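You operate a simulated robot arm through the tools that you are given. There is no shell and no other tool. Be economical: measure what you need, move in short steps, check, and stop when the job is done.

The job below is to be done with a simulated robot arm. You get a single attempt, and the scene is never put back.

TASK
Put the tape roll on top of the white tub on the top of the drain bench.

The check looks at the end state, three seconds after you hand in, the way a careful person would. Anything else that was tipped, shoved, dropped, spilled or broken makes it a failure.

THE ROBOT
A 6-joint arm with a two-finger parallel gripper, fixed in place. Base frame: the origin is at the foot of the arm, x ahead of it, y to its left, z up; the work surface is at about z = 0. Readings come in mm, rad, newtons and seconds.
With the tool pointing down near the work surface it reaches from about 160 to 420 mm from the base axis. Its first joint turns from -1.152 to 1.152 rad. Payload 1.57 kg.
Tool frame: the origin (TCP) lies between the finger pads and is the grasp point; the fingertips stand 30 mm ahead of it; z points along the fingers, y is the line along which they close. The gripper opens to 80 mm. The fingers are 17 mm wide and 12 mm thick; the gripper's body (40 by 82 mm) begins 80 mm behind the TCP.
Orientation is told as [roll, pitch, yaw] about the base's x, y, z axes, in that order, counted from this pose: with the fingers straight down and closing along the base's y, the tool's x points along the base's -x, its y along +y and its z along -z.

THE INTERFACE
- The arm moves only by the tool drive_tool. Its argument "plan" is text: rows parted by semicolons, each of 7 numbers parted by spaces: the closure, from 0 (fully open) to 1 (shut), then the shift along the tool's x, y, z in mm, then the turn, a rotation vector about the tool's x, y, z in rad. In form: grip tx ty tz rx ry rz; .... A call has 1 to 20 rows; each row shifts and turns the commanded pose from where the row before left it, along the tool's axes as they then stand. Rows are played at 5 a second. More than 50 mm and 0.15 rad between two rows, or a gripper value outside its range, and nothing of the call is played. A pose out of reach is approached as far as the arm can. The call stops where the force on the tool passes 40 N (or 10 N more than at its start, if that is more) or the arm is blocked; 0.2 s more then pass. Each finger travels about 153 mm/s and halts on what it meets, pressing with about 37 N; the grip force reading is that of the motor and also rises with nothing between the fingers. The clock runs only during rows and for 0.2 s after the last one: add rows that do not move to give the fingers time. The reply holds the time, the measured pose of the TCP, the force on the tool along the base axes, the opening and the grip force, in the units named above and with some noise.
- Cameras (640 x 400 px; columns grow to the right, rows downward): "scene" is fixed at [33, -328.1, 442.4]; the picture's right is [0.91, -0.42, 0.00], its down [-0.24, -0.52, -0.82] and it looks along [0.35, 0.74, -0.57] (base axes); focal length 342 px, centre (320, 200). "wrist" rides on the gripper at [72, -7, -122] in the tool frame; the picture's right is [0.09, 1.00, 0.00], its down [-0.84, 0.08, -0.54] and it looks along [-0.54, 0.05, 0.84] (tool axes); focal length 238 px, centre (320, 200). There is no depth. A picture from a camera that has moved, and an enlarged one, comes with that camera's place and axes in the base frame and with its lens. The place of the scene camera against the robot may be out by one fixed shift of up to 25 mm in any direction.
- get_image(camera): a new picture of that camera. It takes no simulated time.
- zoom(camera, box): a new picture of the part [left, top, right, bottom] of that camera's present view, enlarged. It takes no simulated time.
- sign_off(): hands the job in; it is judged then, once.

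Go step by step. Nothing tells you positions but the pictures and the camera data: compare them with the known pose of the tool, close in by small moves and look again before you grip or let go. The budget is 90 turns and 36 pictures, counting those below and the enlarged ones. Unless the task says otherwise, let go and move clear before handing in, and close with one line.

The tools are called as a command line: name --argument value ..., lists and objects as JSON in quotes. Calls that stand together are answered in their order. drive_tool: Moves the arm, as the interface text tells. Its arguments: {"type":"object","properties":{"plan":{"type":"string"}},"required":["plan"]} The other tools are called the same way: get_image (camera) takes a picture; zoom (camera, box) takes an enlarged picture of a part of a camera's view; sign_off () hands the job in.

At the start:

```text
t: 0.0
eef_pos: [203.7, 188.1, 196.4]
orientation: [0.002, 0.003, 0.0]
force: [-0.7, -0.8, -0.2]
finger_gap: 80.0
grip_force: 0.1
```

scene: 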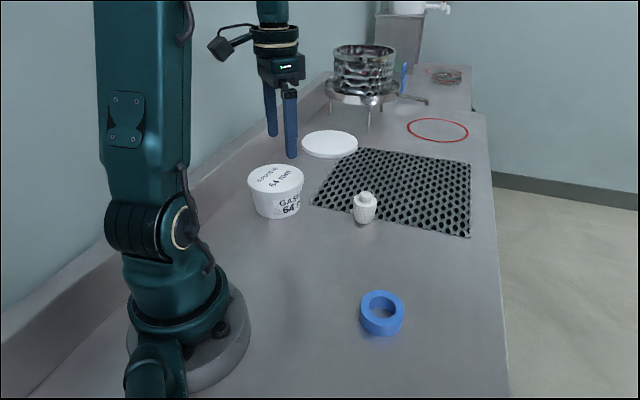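
wrist: 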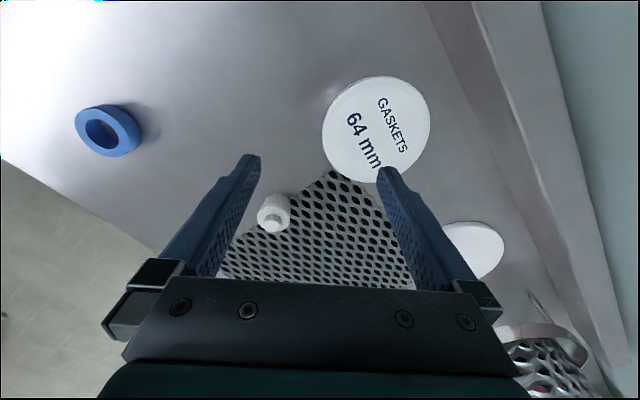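

I see the blue tape roll near (248, -82) and the white gasket tub near (199, 250), with its top at about z = 70. I'll move above the roll at a safe height and look again.

drive_tool --plan "0 -5 -30 0 0 0 0; 0 -5 -30 0 0 0 0; 0 -5 -30 0 0 0 0; 0 -5 -30 0 0 0 0; 0 -5 -30 0 0 0 0; 0 -5 -30 0 0 0 0; 0 -5 -30 0 0 0 0; 0 -5 -30 0 0 0 0; 0 -4 -30 0 0 0 0; 0 0 0 0 0 0 0; 0 0 0 0 0 0 0"

get_image --camera "wrist"

get_image --camera "scene"

```text
t: 2.4
eef_pos: [247.9, -80.9, 194.4]
orientation: [0.0, 0.002, 0.0]
force: [-0.4, -0.1, 0.1]
finger_gap: 79.9
grip_force: 0.1
```

```text
33 pictures are left
camera wrist: at [175.8, -87.2, 316.8], right [-0.09, 1.0, 0.0], down [0.84, 0.08, 0.54], along [0.54, 0.05, -0.84], focal length 238 px, centre (320, 200)
```

wrist: 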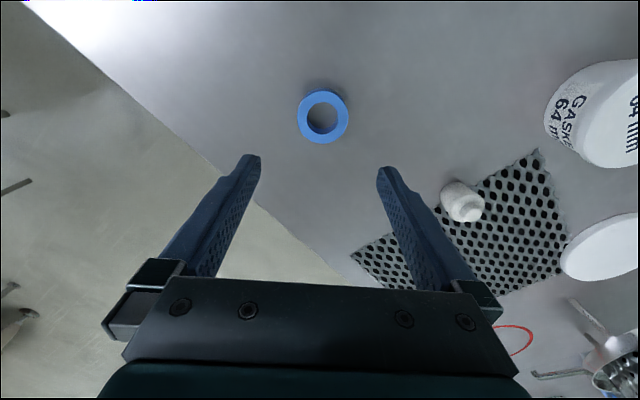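

```text
32 pictures are left
```

scene: 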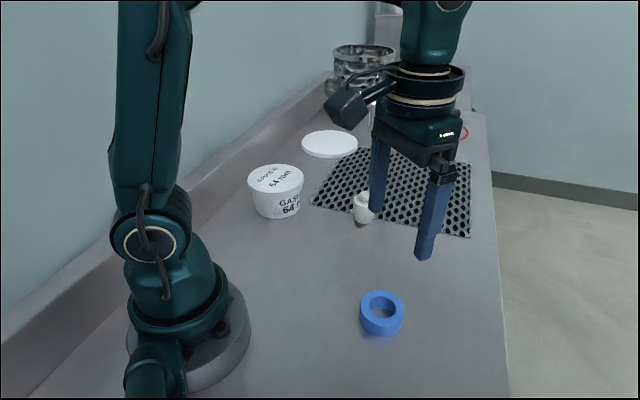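

The roll is centred near (244.5, -77.5), about 61 mm across, so it fits the opening. I'll shift over it, go partway down and check.

drive_tool --plan "0 3.5 3.5 20 0 0 0; 0 0 0 30 0 0 0; 0 0 0 30 0 0 0; 0 0 0 24 0 0 0; 0 0 0 0 0 0 0; 0 0 0 0 0 0 0"

get_image --camera "wrist"

zoom --camera "scene" --box '[300, 200, 480, 360]'

```text
t: 3.8
eef_pos: [245.7, -76.7, 90.8]
orientation: [0.001, 0.003, 0.0]
force: [0.0, -0.9, -0.7]
finger_gap: 80.0
grip_force: 0.0
```

```text
31 pictures are left
camera wrist: at [173.9, -83.0, 213.2], right [-0.09, 1.0, 0.0], down [0.84, 0.08, 0.54], along [0.54, 0.05, -0.84], focal length 238 px, centre (320, 200)
```

wrist: 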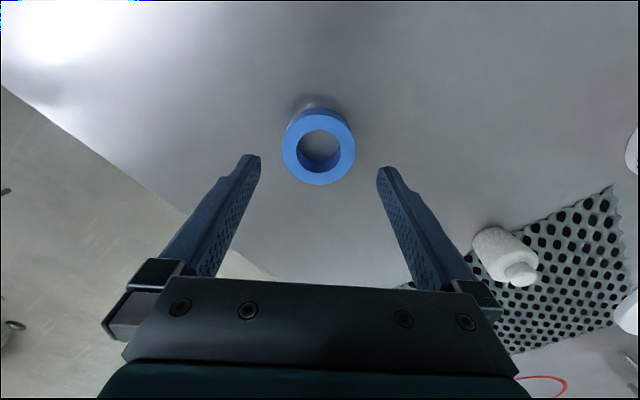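

```text
2.50 times, centred on (390, 280) of scene
camera zoom: at [33.0, -328.1, 442.4], right [0.91, -0.42, 0.0], down [-0.24, -0.52, -0.82], along [0.35, 0.74, -0.57], focal length 855 px, centre (145, 0)
```

zoom: 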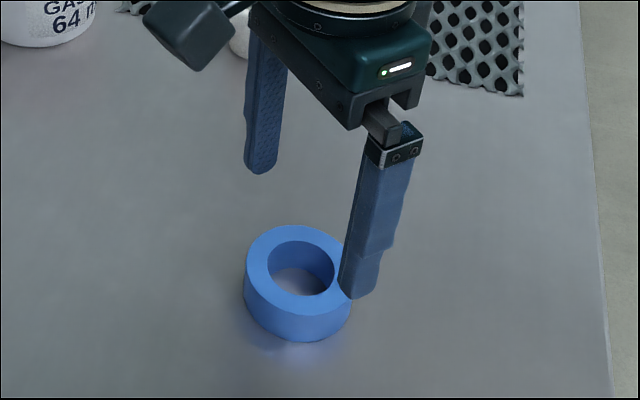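

The roll is centred near (244.5, -78), about 25 mm high. I'll go down around it, close and wait.

drive_tool --plan "0 1.2 -1.3 14 0 0 0; 0 0 0 15 0 0 0; 0 0 0 15 0 0 0; 0 0 0 10 0 0 0; 0 0 0 0 0 0 0; 0 0 0 0 0 0 0; 0.5 0 0 0 0 0 0; 0.5 0 0 0 0 0 0; 0.5 0 0 0 0 0 0; 0.5 0 0 0 0 0 0"

zoom --camera "scene" --box '[300, 200, 480, 360]'

```text
t: 6.0
eef_pos: [243.4, -78.4, 37.1]
orientation: [-0.002, 0.0, -0.001]
force: [-0.3, -0.4, 0.1]
finger_gap: 59.5
grip_force: 37.5
```

```text
2.50 times, centred on (390, 280) of scene
camera zoom: at [33.0, -328.1, 442.4], right [0.91, -0.42, 0.0], down [-0.24, -0.52, -0.82], along [0.35, 0.74, -0.57], focal length 855 px, centre (145, 0)
```

zoom: 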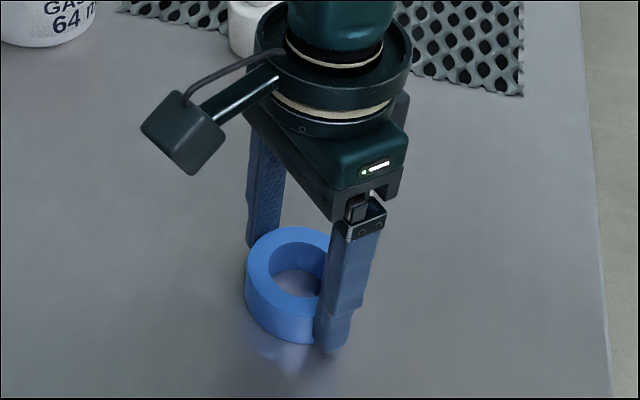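

The roll is gripped, with the opening at 59.5 mm. I'll lift it straight up and check the hold.

drive_tool --plan "0.5 0 0 -15 0 0 0; 0.5 0 0 -30 0 0 0; 0.5 0 0 -30 0 0 0; 0.5 0 0 -30 0 0 0; 0.5 0 0 -30 0 0 0; 0.5 0 0 -25 0 0 0; 0.5 0 0 0 0 0 0; 0.5 0 0 0 0 0 0"

get_image --camera "wrist"

```text
t: 7.8
eef_pos: [243.5, -80.0, 195.6]
orientation: [0.0, 0.002, -0.001]
force: [-0.3, 0.0, -0.7]
finger_gap: 40.0
grip_force: 0.1
```

```text
28 pictures are left
camera wrist: at [171.7, -86.5, 318.0], right [-0.09, 1.0, 0.0], down [0.84, 0.08, 0.54], along [0.54, 0.05, -0.84], focal length 238 px, centre (320, 200)
```

wrist: 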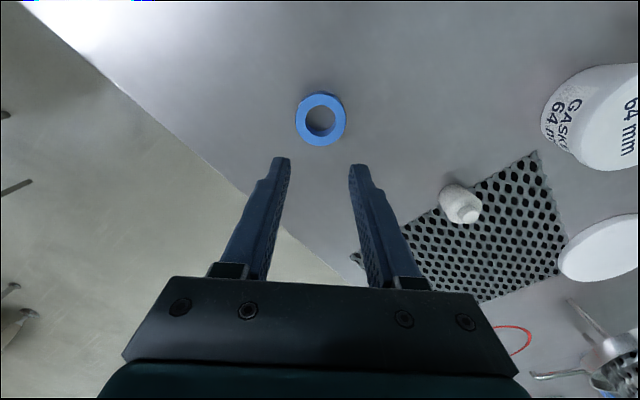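

The roll slipped out during the lift; the gap fell to 40 mm and it still sits upright where it was, near (244.5, -79). I'll go back lower for a deeper grip, command full closure, and lift slowly a few mm while watching the gap.

drive_tool --plan "0 -0.5 1 0 0 0 0; 0 0 0 30 0 0 0; 0 0 0 30 0 0 0; 0 0 0 30 0 0 0; 0 0 0 30 0 0 0; 0 0 0 20 0 0 0; 0 0 0 15 0 0 0; 0 0 0 6 0 0 0; 0 0 0 0 0 0 0; 0 0 0 0 0 0 0"

get_image --camera "wrist"

```text
t: 10.0
eef_pos: [244.0, -77.2, 34.7]
orientation: [-0.001, 0.002, -0.002]
force: [0.1, -0.4, 0.0]
finger_gap: 80.1
grip_force: 0.1
```

```text
27 pictures are left
camera wrist: at [172.2, -84.2, 156.6], right [-0.09, 1.0, 0.0], down [0.84, 0.08, 0.54], along [0.54, 0.05, -0.84], focal length 238 px, centre (320, 200)
```

wrist: 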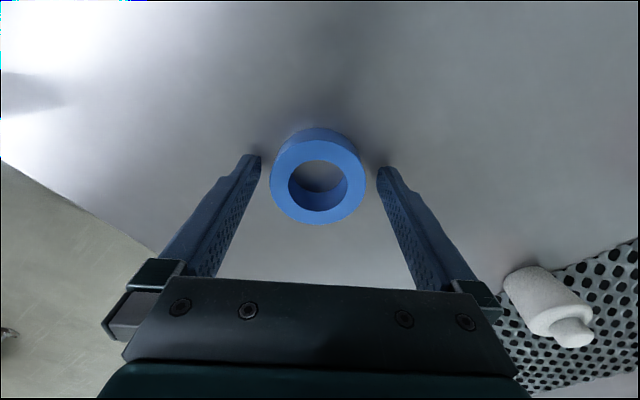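

The roll is well centred between the fingers. I'll go 2 mm lower, close fully with time to settle, and lift slowly by 10 mm.

drive_tool --plan "0 0 -1 2 0 0 0; 1 0 0 0 0 0 0; 1 0 0 0 0 0 0; 1 0 0 0 0 0 0; 1 0 0 0 0 0 0; 1 0 0 0 0 0 0; 1 0 0 -1 0 0 0; 1 0 0 -2 0 0 0; 1 0 0 -2 0 0 0; 1 0 0 -2 0 0 0; 1 0 0 -3 0 0 0; 1 0 0 0 0 0 0"

zoom --camera "scene" --box '[300, 200, 480, 360]'

```text
t: 12.6
eef_pos: [242.3, -80.4, 45.0]
orientation: [0.001, 0.002, 0.0]
force: [0.2, -0.2, 0.0]
finger_gap: 59.2
grip_force: 36.9
```

```text
2.50 times, centred on (390, 280) of scene
camera zoom: at [33.0, -328.1, 442.4], right [0.91, -0.42, 0.0], down [-0.24, -0.52, -0.82], along [0.35, 0.74, -0.57], focal length 855 px, centre (145, 0)
```

zoom: 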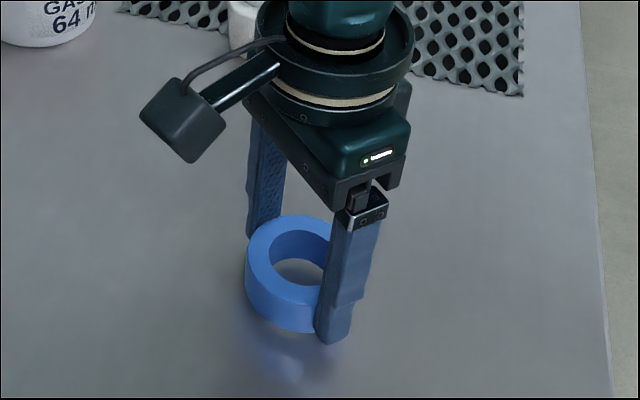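

The roll is now off the bench in a firm grip. I'll keep lifting slowly and watch the gap.

drive_tool --plan "1 0 0 -4 0 0 0; 1 0 0 -4 0 0 0; 1 0 0 -4 0 0 0; 1 0 0 -4 0 0 0; 1 0 0 -4 0 0 0; 1 0 0 0 0 0 0; 1 0 0 0 0 0 0"

zoom --camera "scene" --box '[300, 200, 480, 360]'

```text
t: 14.2
eef_pos: [242.3, -78.8, 63.9]
orientation: [-0.001, 0.002, 0.0]
force: [0.3, -0.8, -0.8]
finger_gap: 59.4
grip_force: 36.8
```

```text
2.50 times, centred on (390, 280) of scene
camera zoom: at [33.0, -328.1, 442.4], right [0.91, -0.42, 0.0], down [-0.24, -0.52, -0.82], along [0.35, 0.74, -0.57], focal length 855 px, centre (145, 0)
```

zoom: 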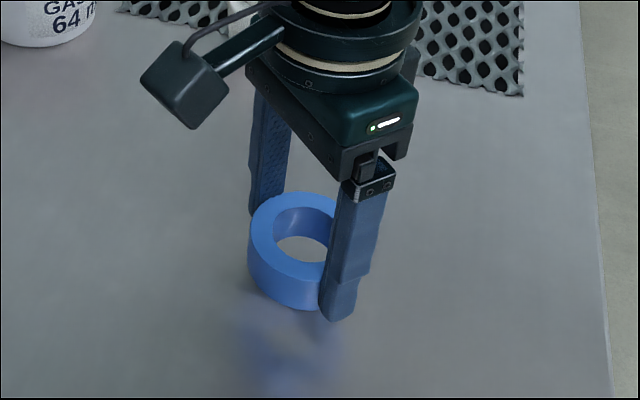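

The hold is steady with slow motion. I'll go on up to about z = 150.

drive_tool --plan "1 0 0 -4 0 0 0; 1 0 0 -5 0 0 0; 1 0 0 -5 0 0 0; 1 0 0 -5 0 0 0; 1 0 0 -5 0 0 0; 1 0 0 -5 0 0 0; 1 0 0 -5 0 0 0; 1 0 0 -5 0 0 0; 1 0 0 -5 0 0 0; 1 0 0 -5 0 0 0; 1 0 0 -5 0 0 0; 1 0 0 -5 0 0 0; 1 0 0 -5 0 0 0; 1 0 0 -5 0 0 0; 1 0 0 -5 0 0 0; 1 0 0 -5 0 0 0; 1 0 0 -5 0 0 0; 1 0 0 -3 0 0 0; 1 0 0 0 0 0 0"

get_image --camera "wrist"

```text
t: 18.2
eef_pos: [242.7, -78.6, 151.2]
orientation: [0.0, 0.002, 0.001]
force: [0.5, -0.3, 0.4]
finger_gap: 59.3
grip_force: 37.3
```

```text
24 pictures are left
camera wrist: at [171.6, -85.3, 272.9], right [-0.09, 1.0, 0.0], down [0.84, 0.08, 0.54], along [0.54, 0.05, -0.84], focal length 238 px, centre (320, 200)
```

wrist: 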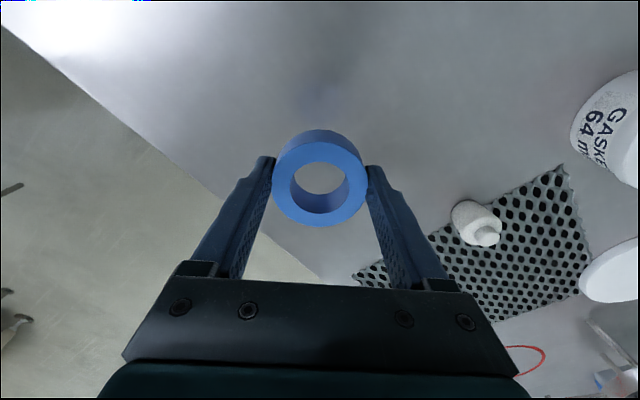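

The roll is held level between the fingers. Now I carry it slowly to the left toward the tub at this height.

drive_tool --plan "1 0 2 -1 0 0 0; 1 0 4 -1 0 0 0; 1 1 6 -1 0 0 0; 1 1 7 -1 0 0 0; 1 1 8 -1 0 0 0; 1 1 8 -1 0 0 0; 1 1 8 -1 0 0 0; 1 1 8 -1 0 0 0; 1 1 8 -1 0 0 0; 1 1 8 -1 0 0 0; 1 1 8 0 0 0 0; 1 1 8 0 0 0 0; 1 1 8 0 0 0 0; 1 1 8 0 0 0 0; 1 1 8 0 0 0 0; 1 1 8 0 0 0 0; 1 1 7 0 0 0 0; 1 1 6 0 0 0 0; 1 0 4 0 0 0 0; 1 0 2 0 0 0 0"

drive_tool --plan "1 0 2 0 0 0 0; 1 0 4 0 0 0 0; 1 1 6 0 0 0 0; 1 1 7 0 0 0 0; 1 1 8 0 0 0 0; 1 1 8 0 0 0 0; 1 1 8 0 0 0 0; 1 1 8 0 0 0 0; 1 1 8 0 0 0 0; 1 1 8 0 0 0 0; 1 1 8 0 0 0 0; 1 1 8 0 0 0 0; 1 1 8 0 0 0 0; 1 1 8 0 0 0 0; 1 1 8 0 0 0 0; 1 1 8 0 0 0 0; 1 1 7 0 0 0 0; 1 1 6 0 0 0 0; 1 0 4 0 0 0 0; 1 0 2 0 0 0 0"

get_image --camera "wrist"

get_image --camera "scene"

```text
t: 22.4
eef_pos: [226.9, 54.9, 160.9]
orientation: [0.0, 0.002, -0.002]
force: [1.0, 0.5, -0.1]
finger_gap: 59.5
grip_force: 37.1
```

```text
t: 26.6
eef_pos: [212.0, 189.6, 160.3]
orientation: [0.0, 0.001, 0.0]
force: [0.2, 0.0, -0.6]
finger_gap: 59.3
grip_force: 37.1
```

```text
23 pictures are left
camera wrist: at [140.3, 182.5, 282.9], right [-0.09, 1.0, 0.0], down [0.84, 0.08, 0.54], along [0.54, 0.05, -0.84], focal length 238 px, centre (320, 200)
```

wrist: 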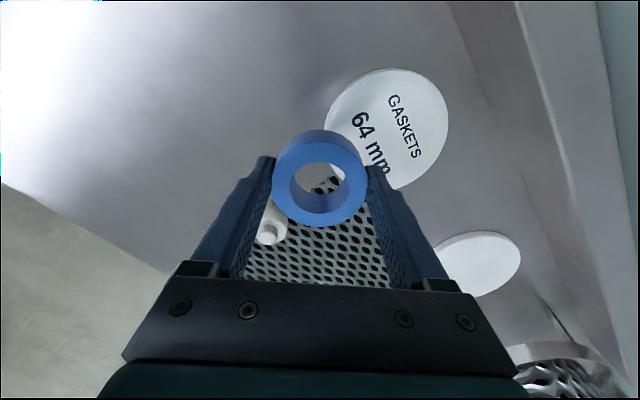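

```text
22 pictures are left
```

scene: 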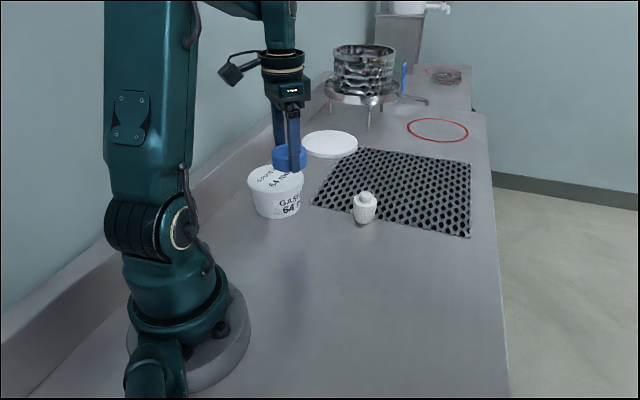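

The tub's lid centre works out at about (194, 245). I'll carry the roll over it at this height and look at the clearance.

drive_tool --plan "1 0 2 0 0 0 0; 1 1 4 0 0 0 0; 1 2 6 0 0 0 0; 1 2 6 0 0 0 0; 1 2 6 0 0 0 0; 1 2 6 0 0 0 0; 1 2 6 0 0 0 0; 1 2 6 0 0 0 0; 1 2 6 0 0 0 0; 1 2 4 0 0 0 0; 1 0.6 3 0 0 0 0; 1 0 0 0 0 0 0; 1 0 0 0 0 0 0"

get_image --camera "wrist"

zoom --camera "scene" --box '[200, 110, 360, 230]'

```text
t: 29.4
eef_pos: [193.7, 244.7, 161.6]
orientation: [0.0, 0.003, 0.001]
force: [0.2, 0.5, -1.4]
finger_gap: 59.4
grip_force: 37.3
```

```text
21 pictures are left
camera wrist: at [122.5, 238.1, 283.1], right [-0.09, 1.0, 0.0], down [0.84, 0.08, 0.54], along [0.54, 0.05, -0.84], focal length 238 px, centre (320, 200)
```

wrist: 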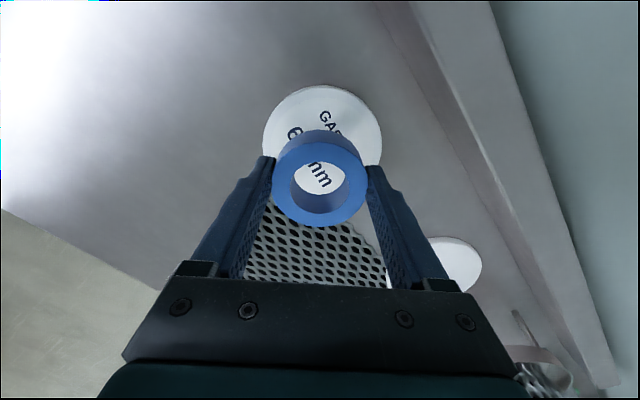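

```text
3.33 times, centred on (280, 170) of scene
camera zoom: at [33.0, -328.1, 442.4], right [0.91, -0.42, 0.0], down [-0.24, -0.52, -0.82], along [0.35, 0.74, -0.57], focal length 1140 px, centre (453, 300)
```

zoom: 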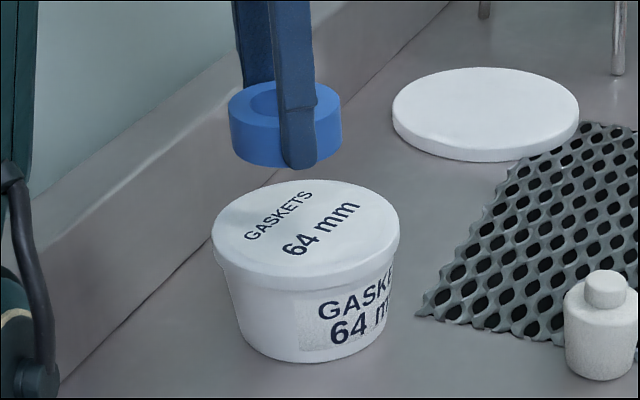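

The lid centre now reads about (198, 246.5), top about z = 67, and the roll's bottom is near z = 127. I'll fine-align and go down 42 mm slowly, then look.

drive_tool --plan "1 -2 1 0 0 0 0; 1 -2 1 1 0 0 0; 1 0 0 3 0 0 0; 1 0 0 5 0 0 0; 1 0 0 5 0 0 0; 1 0 0 5 0 0 0; 1 0 0 5 0 0 0; 1 0 0 5 0 0 0; 1 0 0 5 0 0 0; 1 0 0 4 0 0 0; 1 0 0 3 0 0 0; 1 0 0 1 0 0 0; 1 0 0 0 0 0 0; 1 0 0 0 0 0 0"

get_image --camera "wrist"

zoom --camera "scene" --box '[200, 110, 360, 230]'

```text
t: 32.4
eef_pos: [198.2, 246.4, 117.8]
orientation: [0.0, 0.003, -0.002]
force: [-0.5, -0.1, -0.3]
finger_gap: 59.2
grip_force: 37.0
```

```text
19 pictures are left
camera wrist: at [126.3, 238.9, 240.5], right [-0.09, 1.0, 0.0], down [0.84, 0.08, 0.54], along [0.54, 0.05, -0.84], focal length 238 px, centre (320, 200)
```

wrist: 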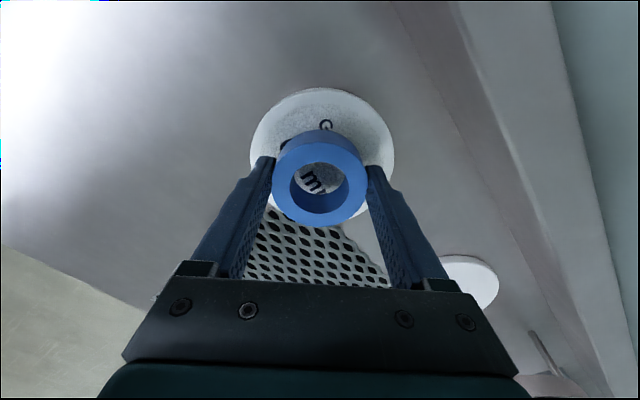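

```text
3.33 times, centred on (280, 170) of scene
camera zoom: at [33.0, -328.1, 442.4], right [0.91, -0.42, 0.0], down [-0.24, -0.52, -0.82], along [0.35, 0.74, -0.57], focal length 1140 px, centre (453, 300)
```

zoom: 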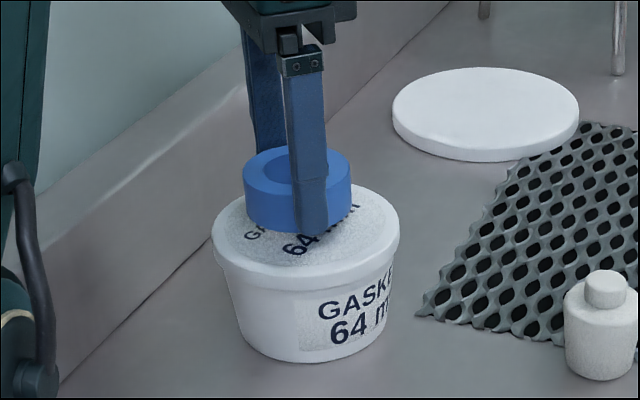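

The roll is well centred over the lid with about 15 mm to go. I'll descend 12 mm in small steps and check force and picture.

drive_tool --plan "1 0 0 2 0 0 0; 1 0 0 3 0 0 0; 1 0 0 3 0 0 0; 1 0 0 2 0 0 0; 1 0 0 1 0 0 0; 1 0 0 1 0 0 0; 1 0 0 0 0 0 0"

zoom --camera "scene" --box '[220, 130, 340, 220]'

```text
t: 34.0
eef_pos: [196.7, 245.8, 106.5]
orientation: [0.001, 0.002, 0.0]
force: [-0.5, 0.5, -1.4]
finger_gap: 59.2
grip_force: 37.0
```

```text
4.44 times, centred on (280, 175) of scene
camera zoom: at [33.0, -328.1, 442.4], right [0.91, -0.42, 0.0], down [-0.24, -0.52, -0.82], along [0.35, 0.74, -0.57], focal length 1520 px, centre (498, 311)
```

zoom: 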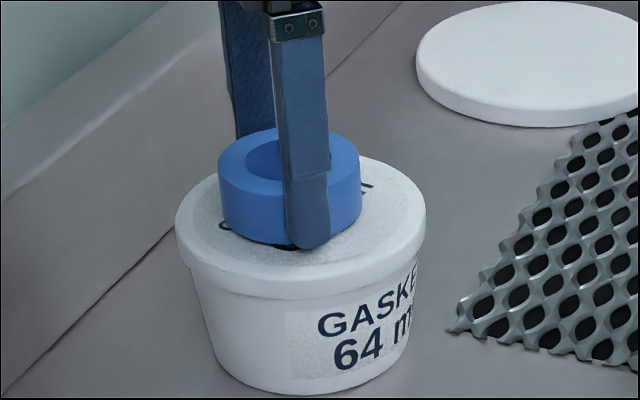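

Still a little above the lid, with no contact force. I'll continue in half-to-one-mm steps.

drive_tool --plan "1 -2 0 1 0 0 0; 1 0 0 1 0 0 0; 1 0 0 0.7 0 0 0; 1 0 0 0 0 0 0"

zoom --camera "scene" --box '[230, 145, 310, 205]'

```text
t: 35.0
eef_pos: [199.5, 245.8, 103.6]
orientation: [-0.002, 0.0, -0.001]
force: [-0.3, 0.4, 0.6]
finger_gap: 59.4
grip_force: 37.1
```

```text
6.67 times, centred on (270, 175) of scene
camera zoom: at [33.0, -328.1, 442.4], right [0.91, -0.42, 0.0], down [-0.24, -0.52, -0.82], along [0.35, 0.74, -0.57], focal length 2279 px, centre (653, 367)
```

zoom: 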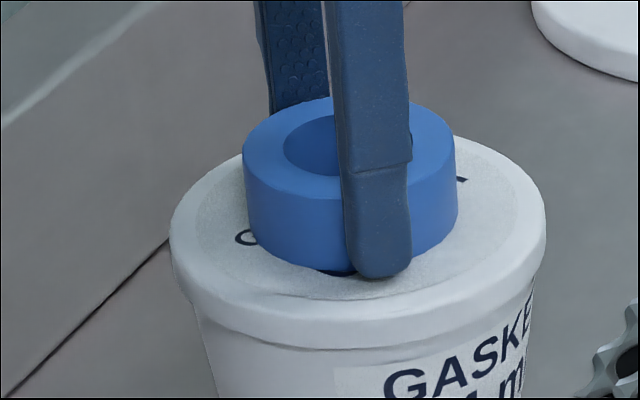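

Nearly touching, but no clear force yet. I'll take a few more half-mm steps.

drive_tool --plan "1 0 0 0.5 0 0 0; 1 0 0 0.5 0 0 0; 1 0 0 0.5 0 0 0; 1 0 0 0 0 0 0"

zoom --camera "scene" --box '[230, 145, 310, 205]'

```text
t: 36.0
eef_pos: [200.8, 246.5, 103.8]
orientation: [0.003, 0.002, 0.0]
force: [-7.7, -5.9, 37.6]
finger_gap: 59.3
grip_force: 36.7
```

```text
6.67 times, centred on (270, 175) of scene
camera zoom: at [33.0, -328.2, 442.3], right [0.91, -0.42, 0.0], down [-0.24, -0.52, -0.82], along [0.35, 0.74, -0.57], focal length 2279 px, centre (653, 367)
```

zoom: 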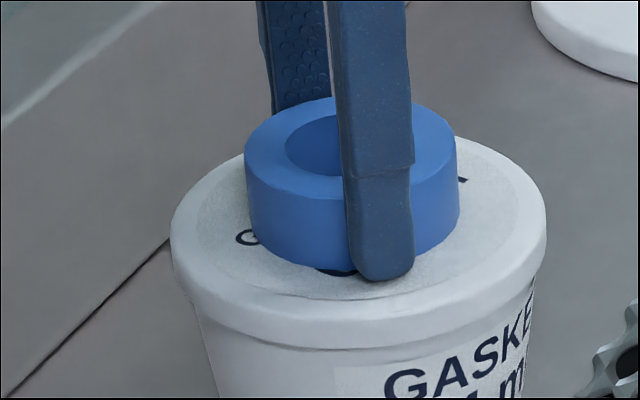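

Contact is made, at 38 N on the tool. I'll ease back 1 mm to take off the pressing, then read the force before releasing.

drive_tool --plan "1 0 0 -0.5 0 0 0; 1 0 0 -0.4 0 0 0; 1 0 0 0 0 0 0"

```text
t: 36.8
eef_pos: [200.7, 246.0, 103.4]
orientation: [0.002, 0.0, 0.0]
force: [6.0, 1.7, 15.3]
finger_gap: 59.4
grip_force: 37.0
```

The load is down to 15 N. I'll ease slightly more, then open in stages.

drive_tool --plan "1 0 0 -0.4 0 0 0; 1 0 0 0 0 0 0; 0.24 0 0 0 0 0 0; 0.2 0 0 0 0 0 0; 0.15 0 0 0 0 0 0; 0.08 0 0 0 0 0 0; 0 0 0 0 0 0 0; 0 0 0 0 0 0 0"

get_image --camera "wrist"

zoom --camera "scene" --box '[220, 130, 340, 220]'

```text
t: 38.6
eef_pos: [199.7, 245.7, 104.5]
orientation: [0.0, 0.001, 0.0]
force: [-0.1, -0.4, 0.7]
finger_gap: 79.7
grip_force: 0.0
```

```text
14 pictures are left
camera wrist: at [128.2, 239.6, 226.1], right [-0.09, 1.0, 0.0], down [0.84, 0.08, 0.54], along [0.54, 0.05, -0.84], focal length 238 px, centre (320, 200)
```

wrist: 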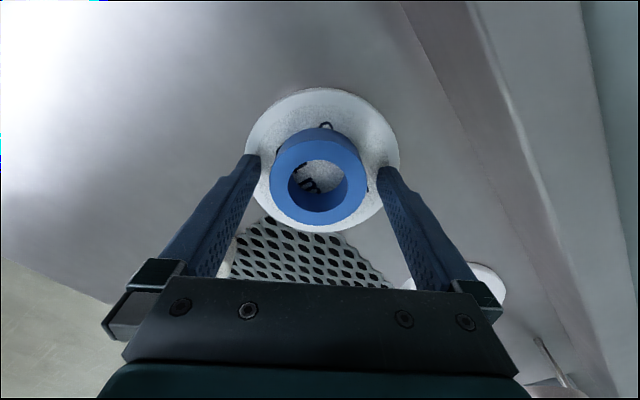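

```text
4.44 times, centred on (280, 175) of scene
camera zoom: at [33.0, -328.1, 442.4], right [0.91, -0.42, 0.0], down [-0.24, -0.52, -0.82], along [0.35, 0.74, -0.57], focal length 1520 px, centre (498, 311)
```

zoom: 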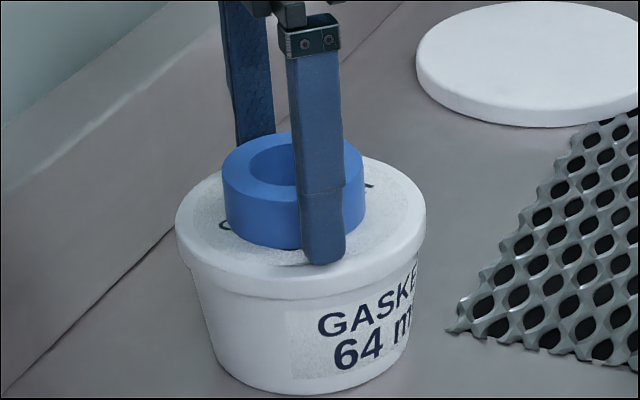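

The roll rests flat on the lid and the fingers are clear on both sides. I'll withdraw straight up and away, then verify.

drive_tool --plan "0 0 0 -5 0 0 0; 0 0 0 -10 0 0 0; 0 0 0 -15 0 0 0; 0 0 0 -20 0 0 0; 0 0 0 -20 0 0 0; 0 0 0 -20 0 0 0; 0 0 -20 0 0 0 0; 0 0 -30 0 0 0 0; 0 0 -30 0 0 0 0; 0 0 0 0 0 0 0; 0 0 0 0 0 0 0"

get_image --camera "scene"

get_image --camera "wrist"

```text
t: 41.0
eef_pos: [199.7, 165.2, 193.7]
orientation: [0.001, 0.002, 0.0]
force: [0.6, -0.1, -0.9]
finger_gap: 80.2
grip_force: 0.1
```

```text
12 pictures are left
```

scene: 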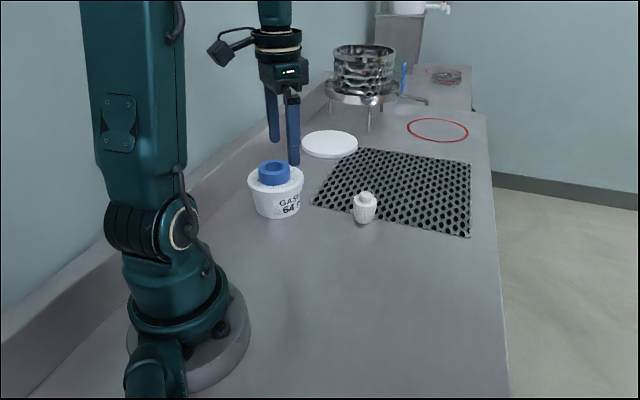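

```text
11 pictures are left
camera wrist: at [127.7, 159.8, 315.9], right [-0.09, 1.0, 0.0], down [0.84, 0.08, 0.54], along [0.54, 0.05, -0.84], focal length 238 px, centre (320, 200)
```

wrist: 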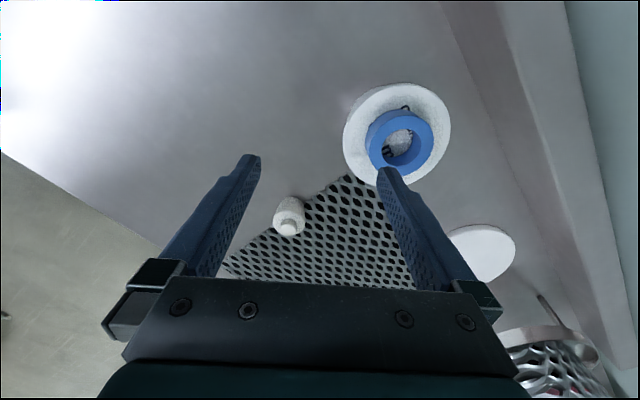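

The tape roll sits flat on the tub's lid. The other items look undisturbed and the gripper is clear, so I'm handing in.

sign_off

```text
The job is handed in.
```

The tape roll is resting flat on the lid of the white tub, with the gripper open and clear; it slipped out of the grip on the first lift but stayed upright on the bench, and nothing else looks disturbed in the final pictures.
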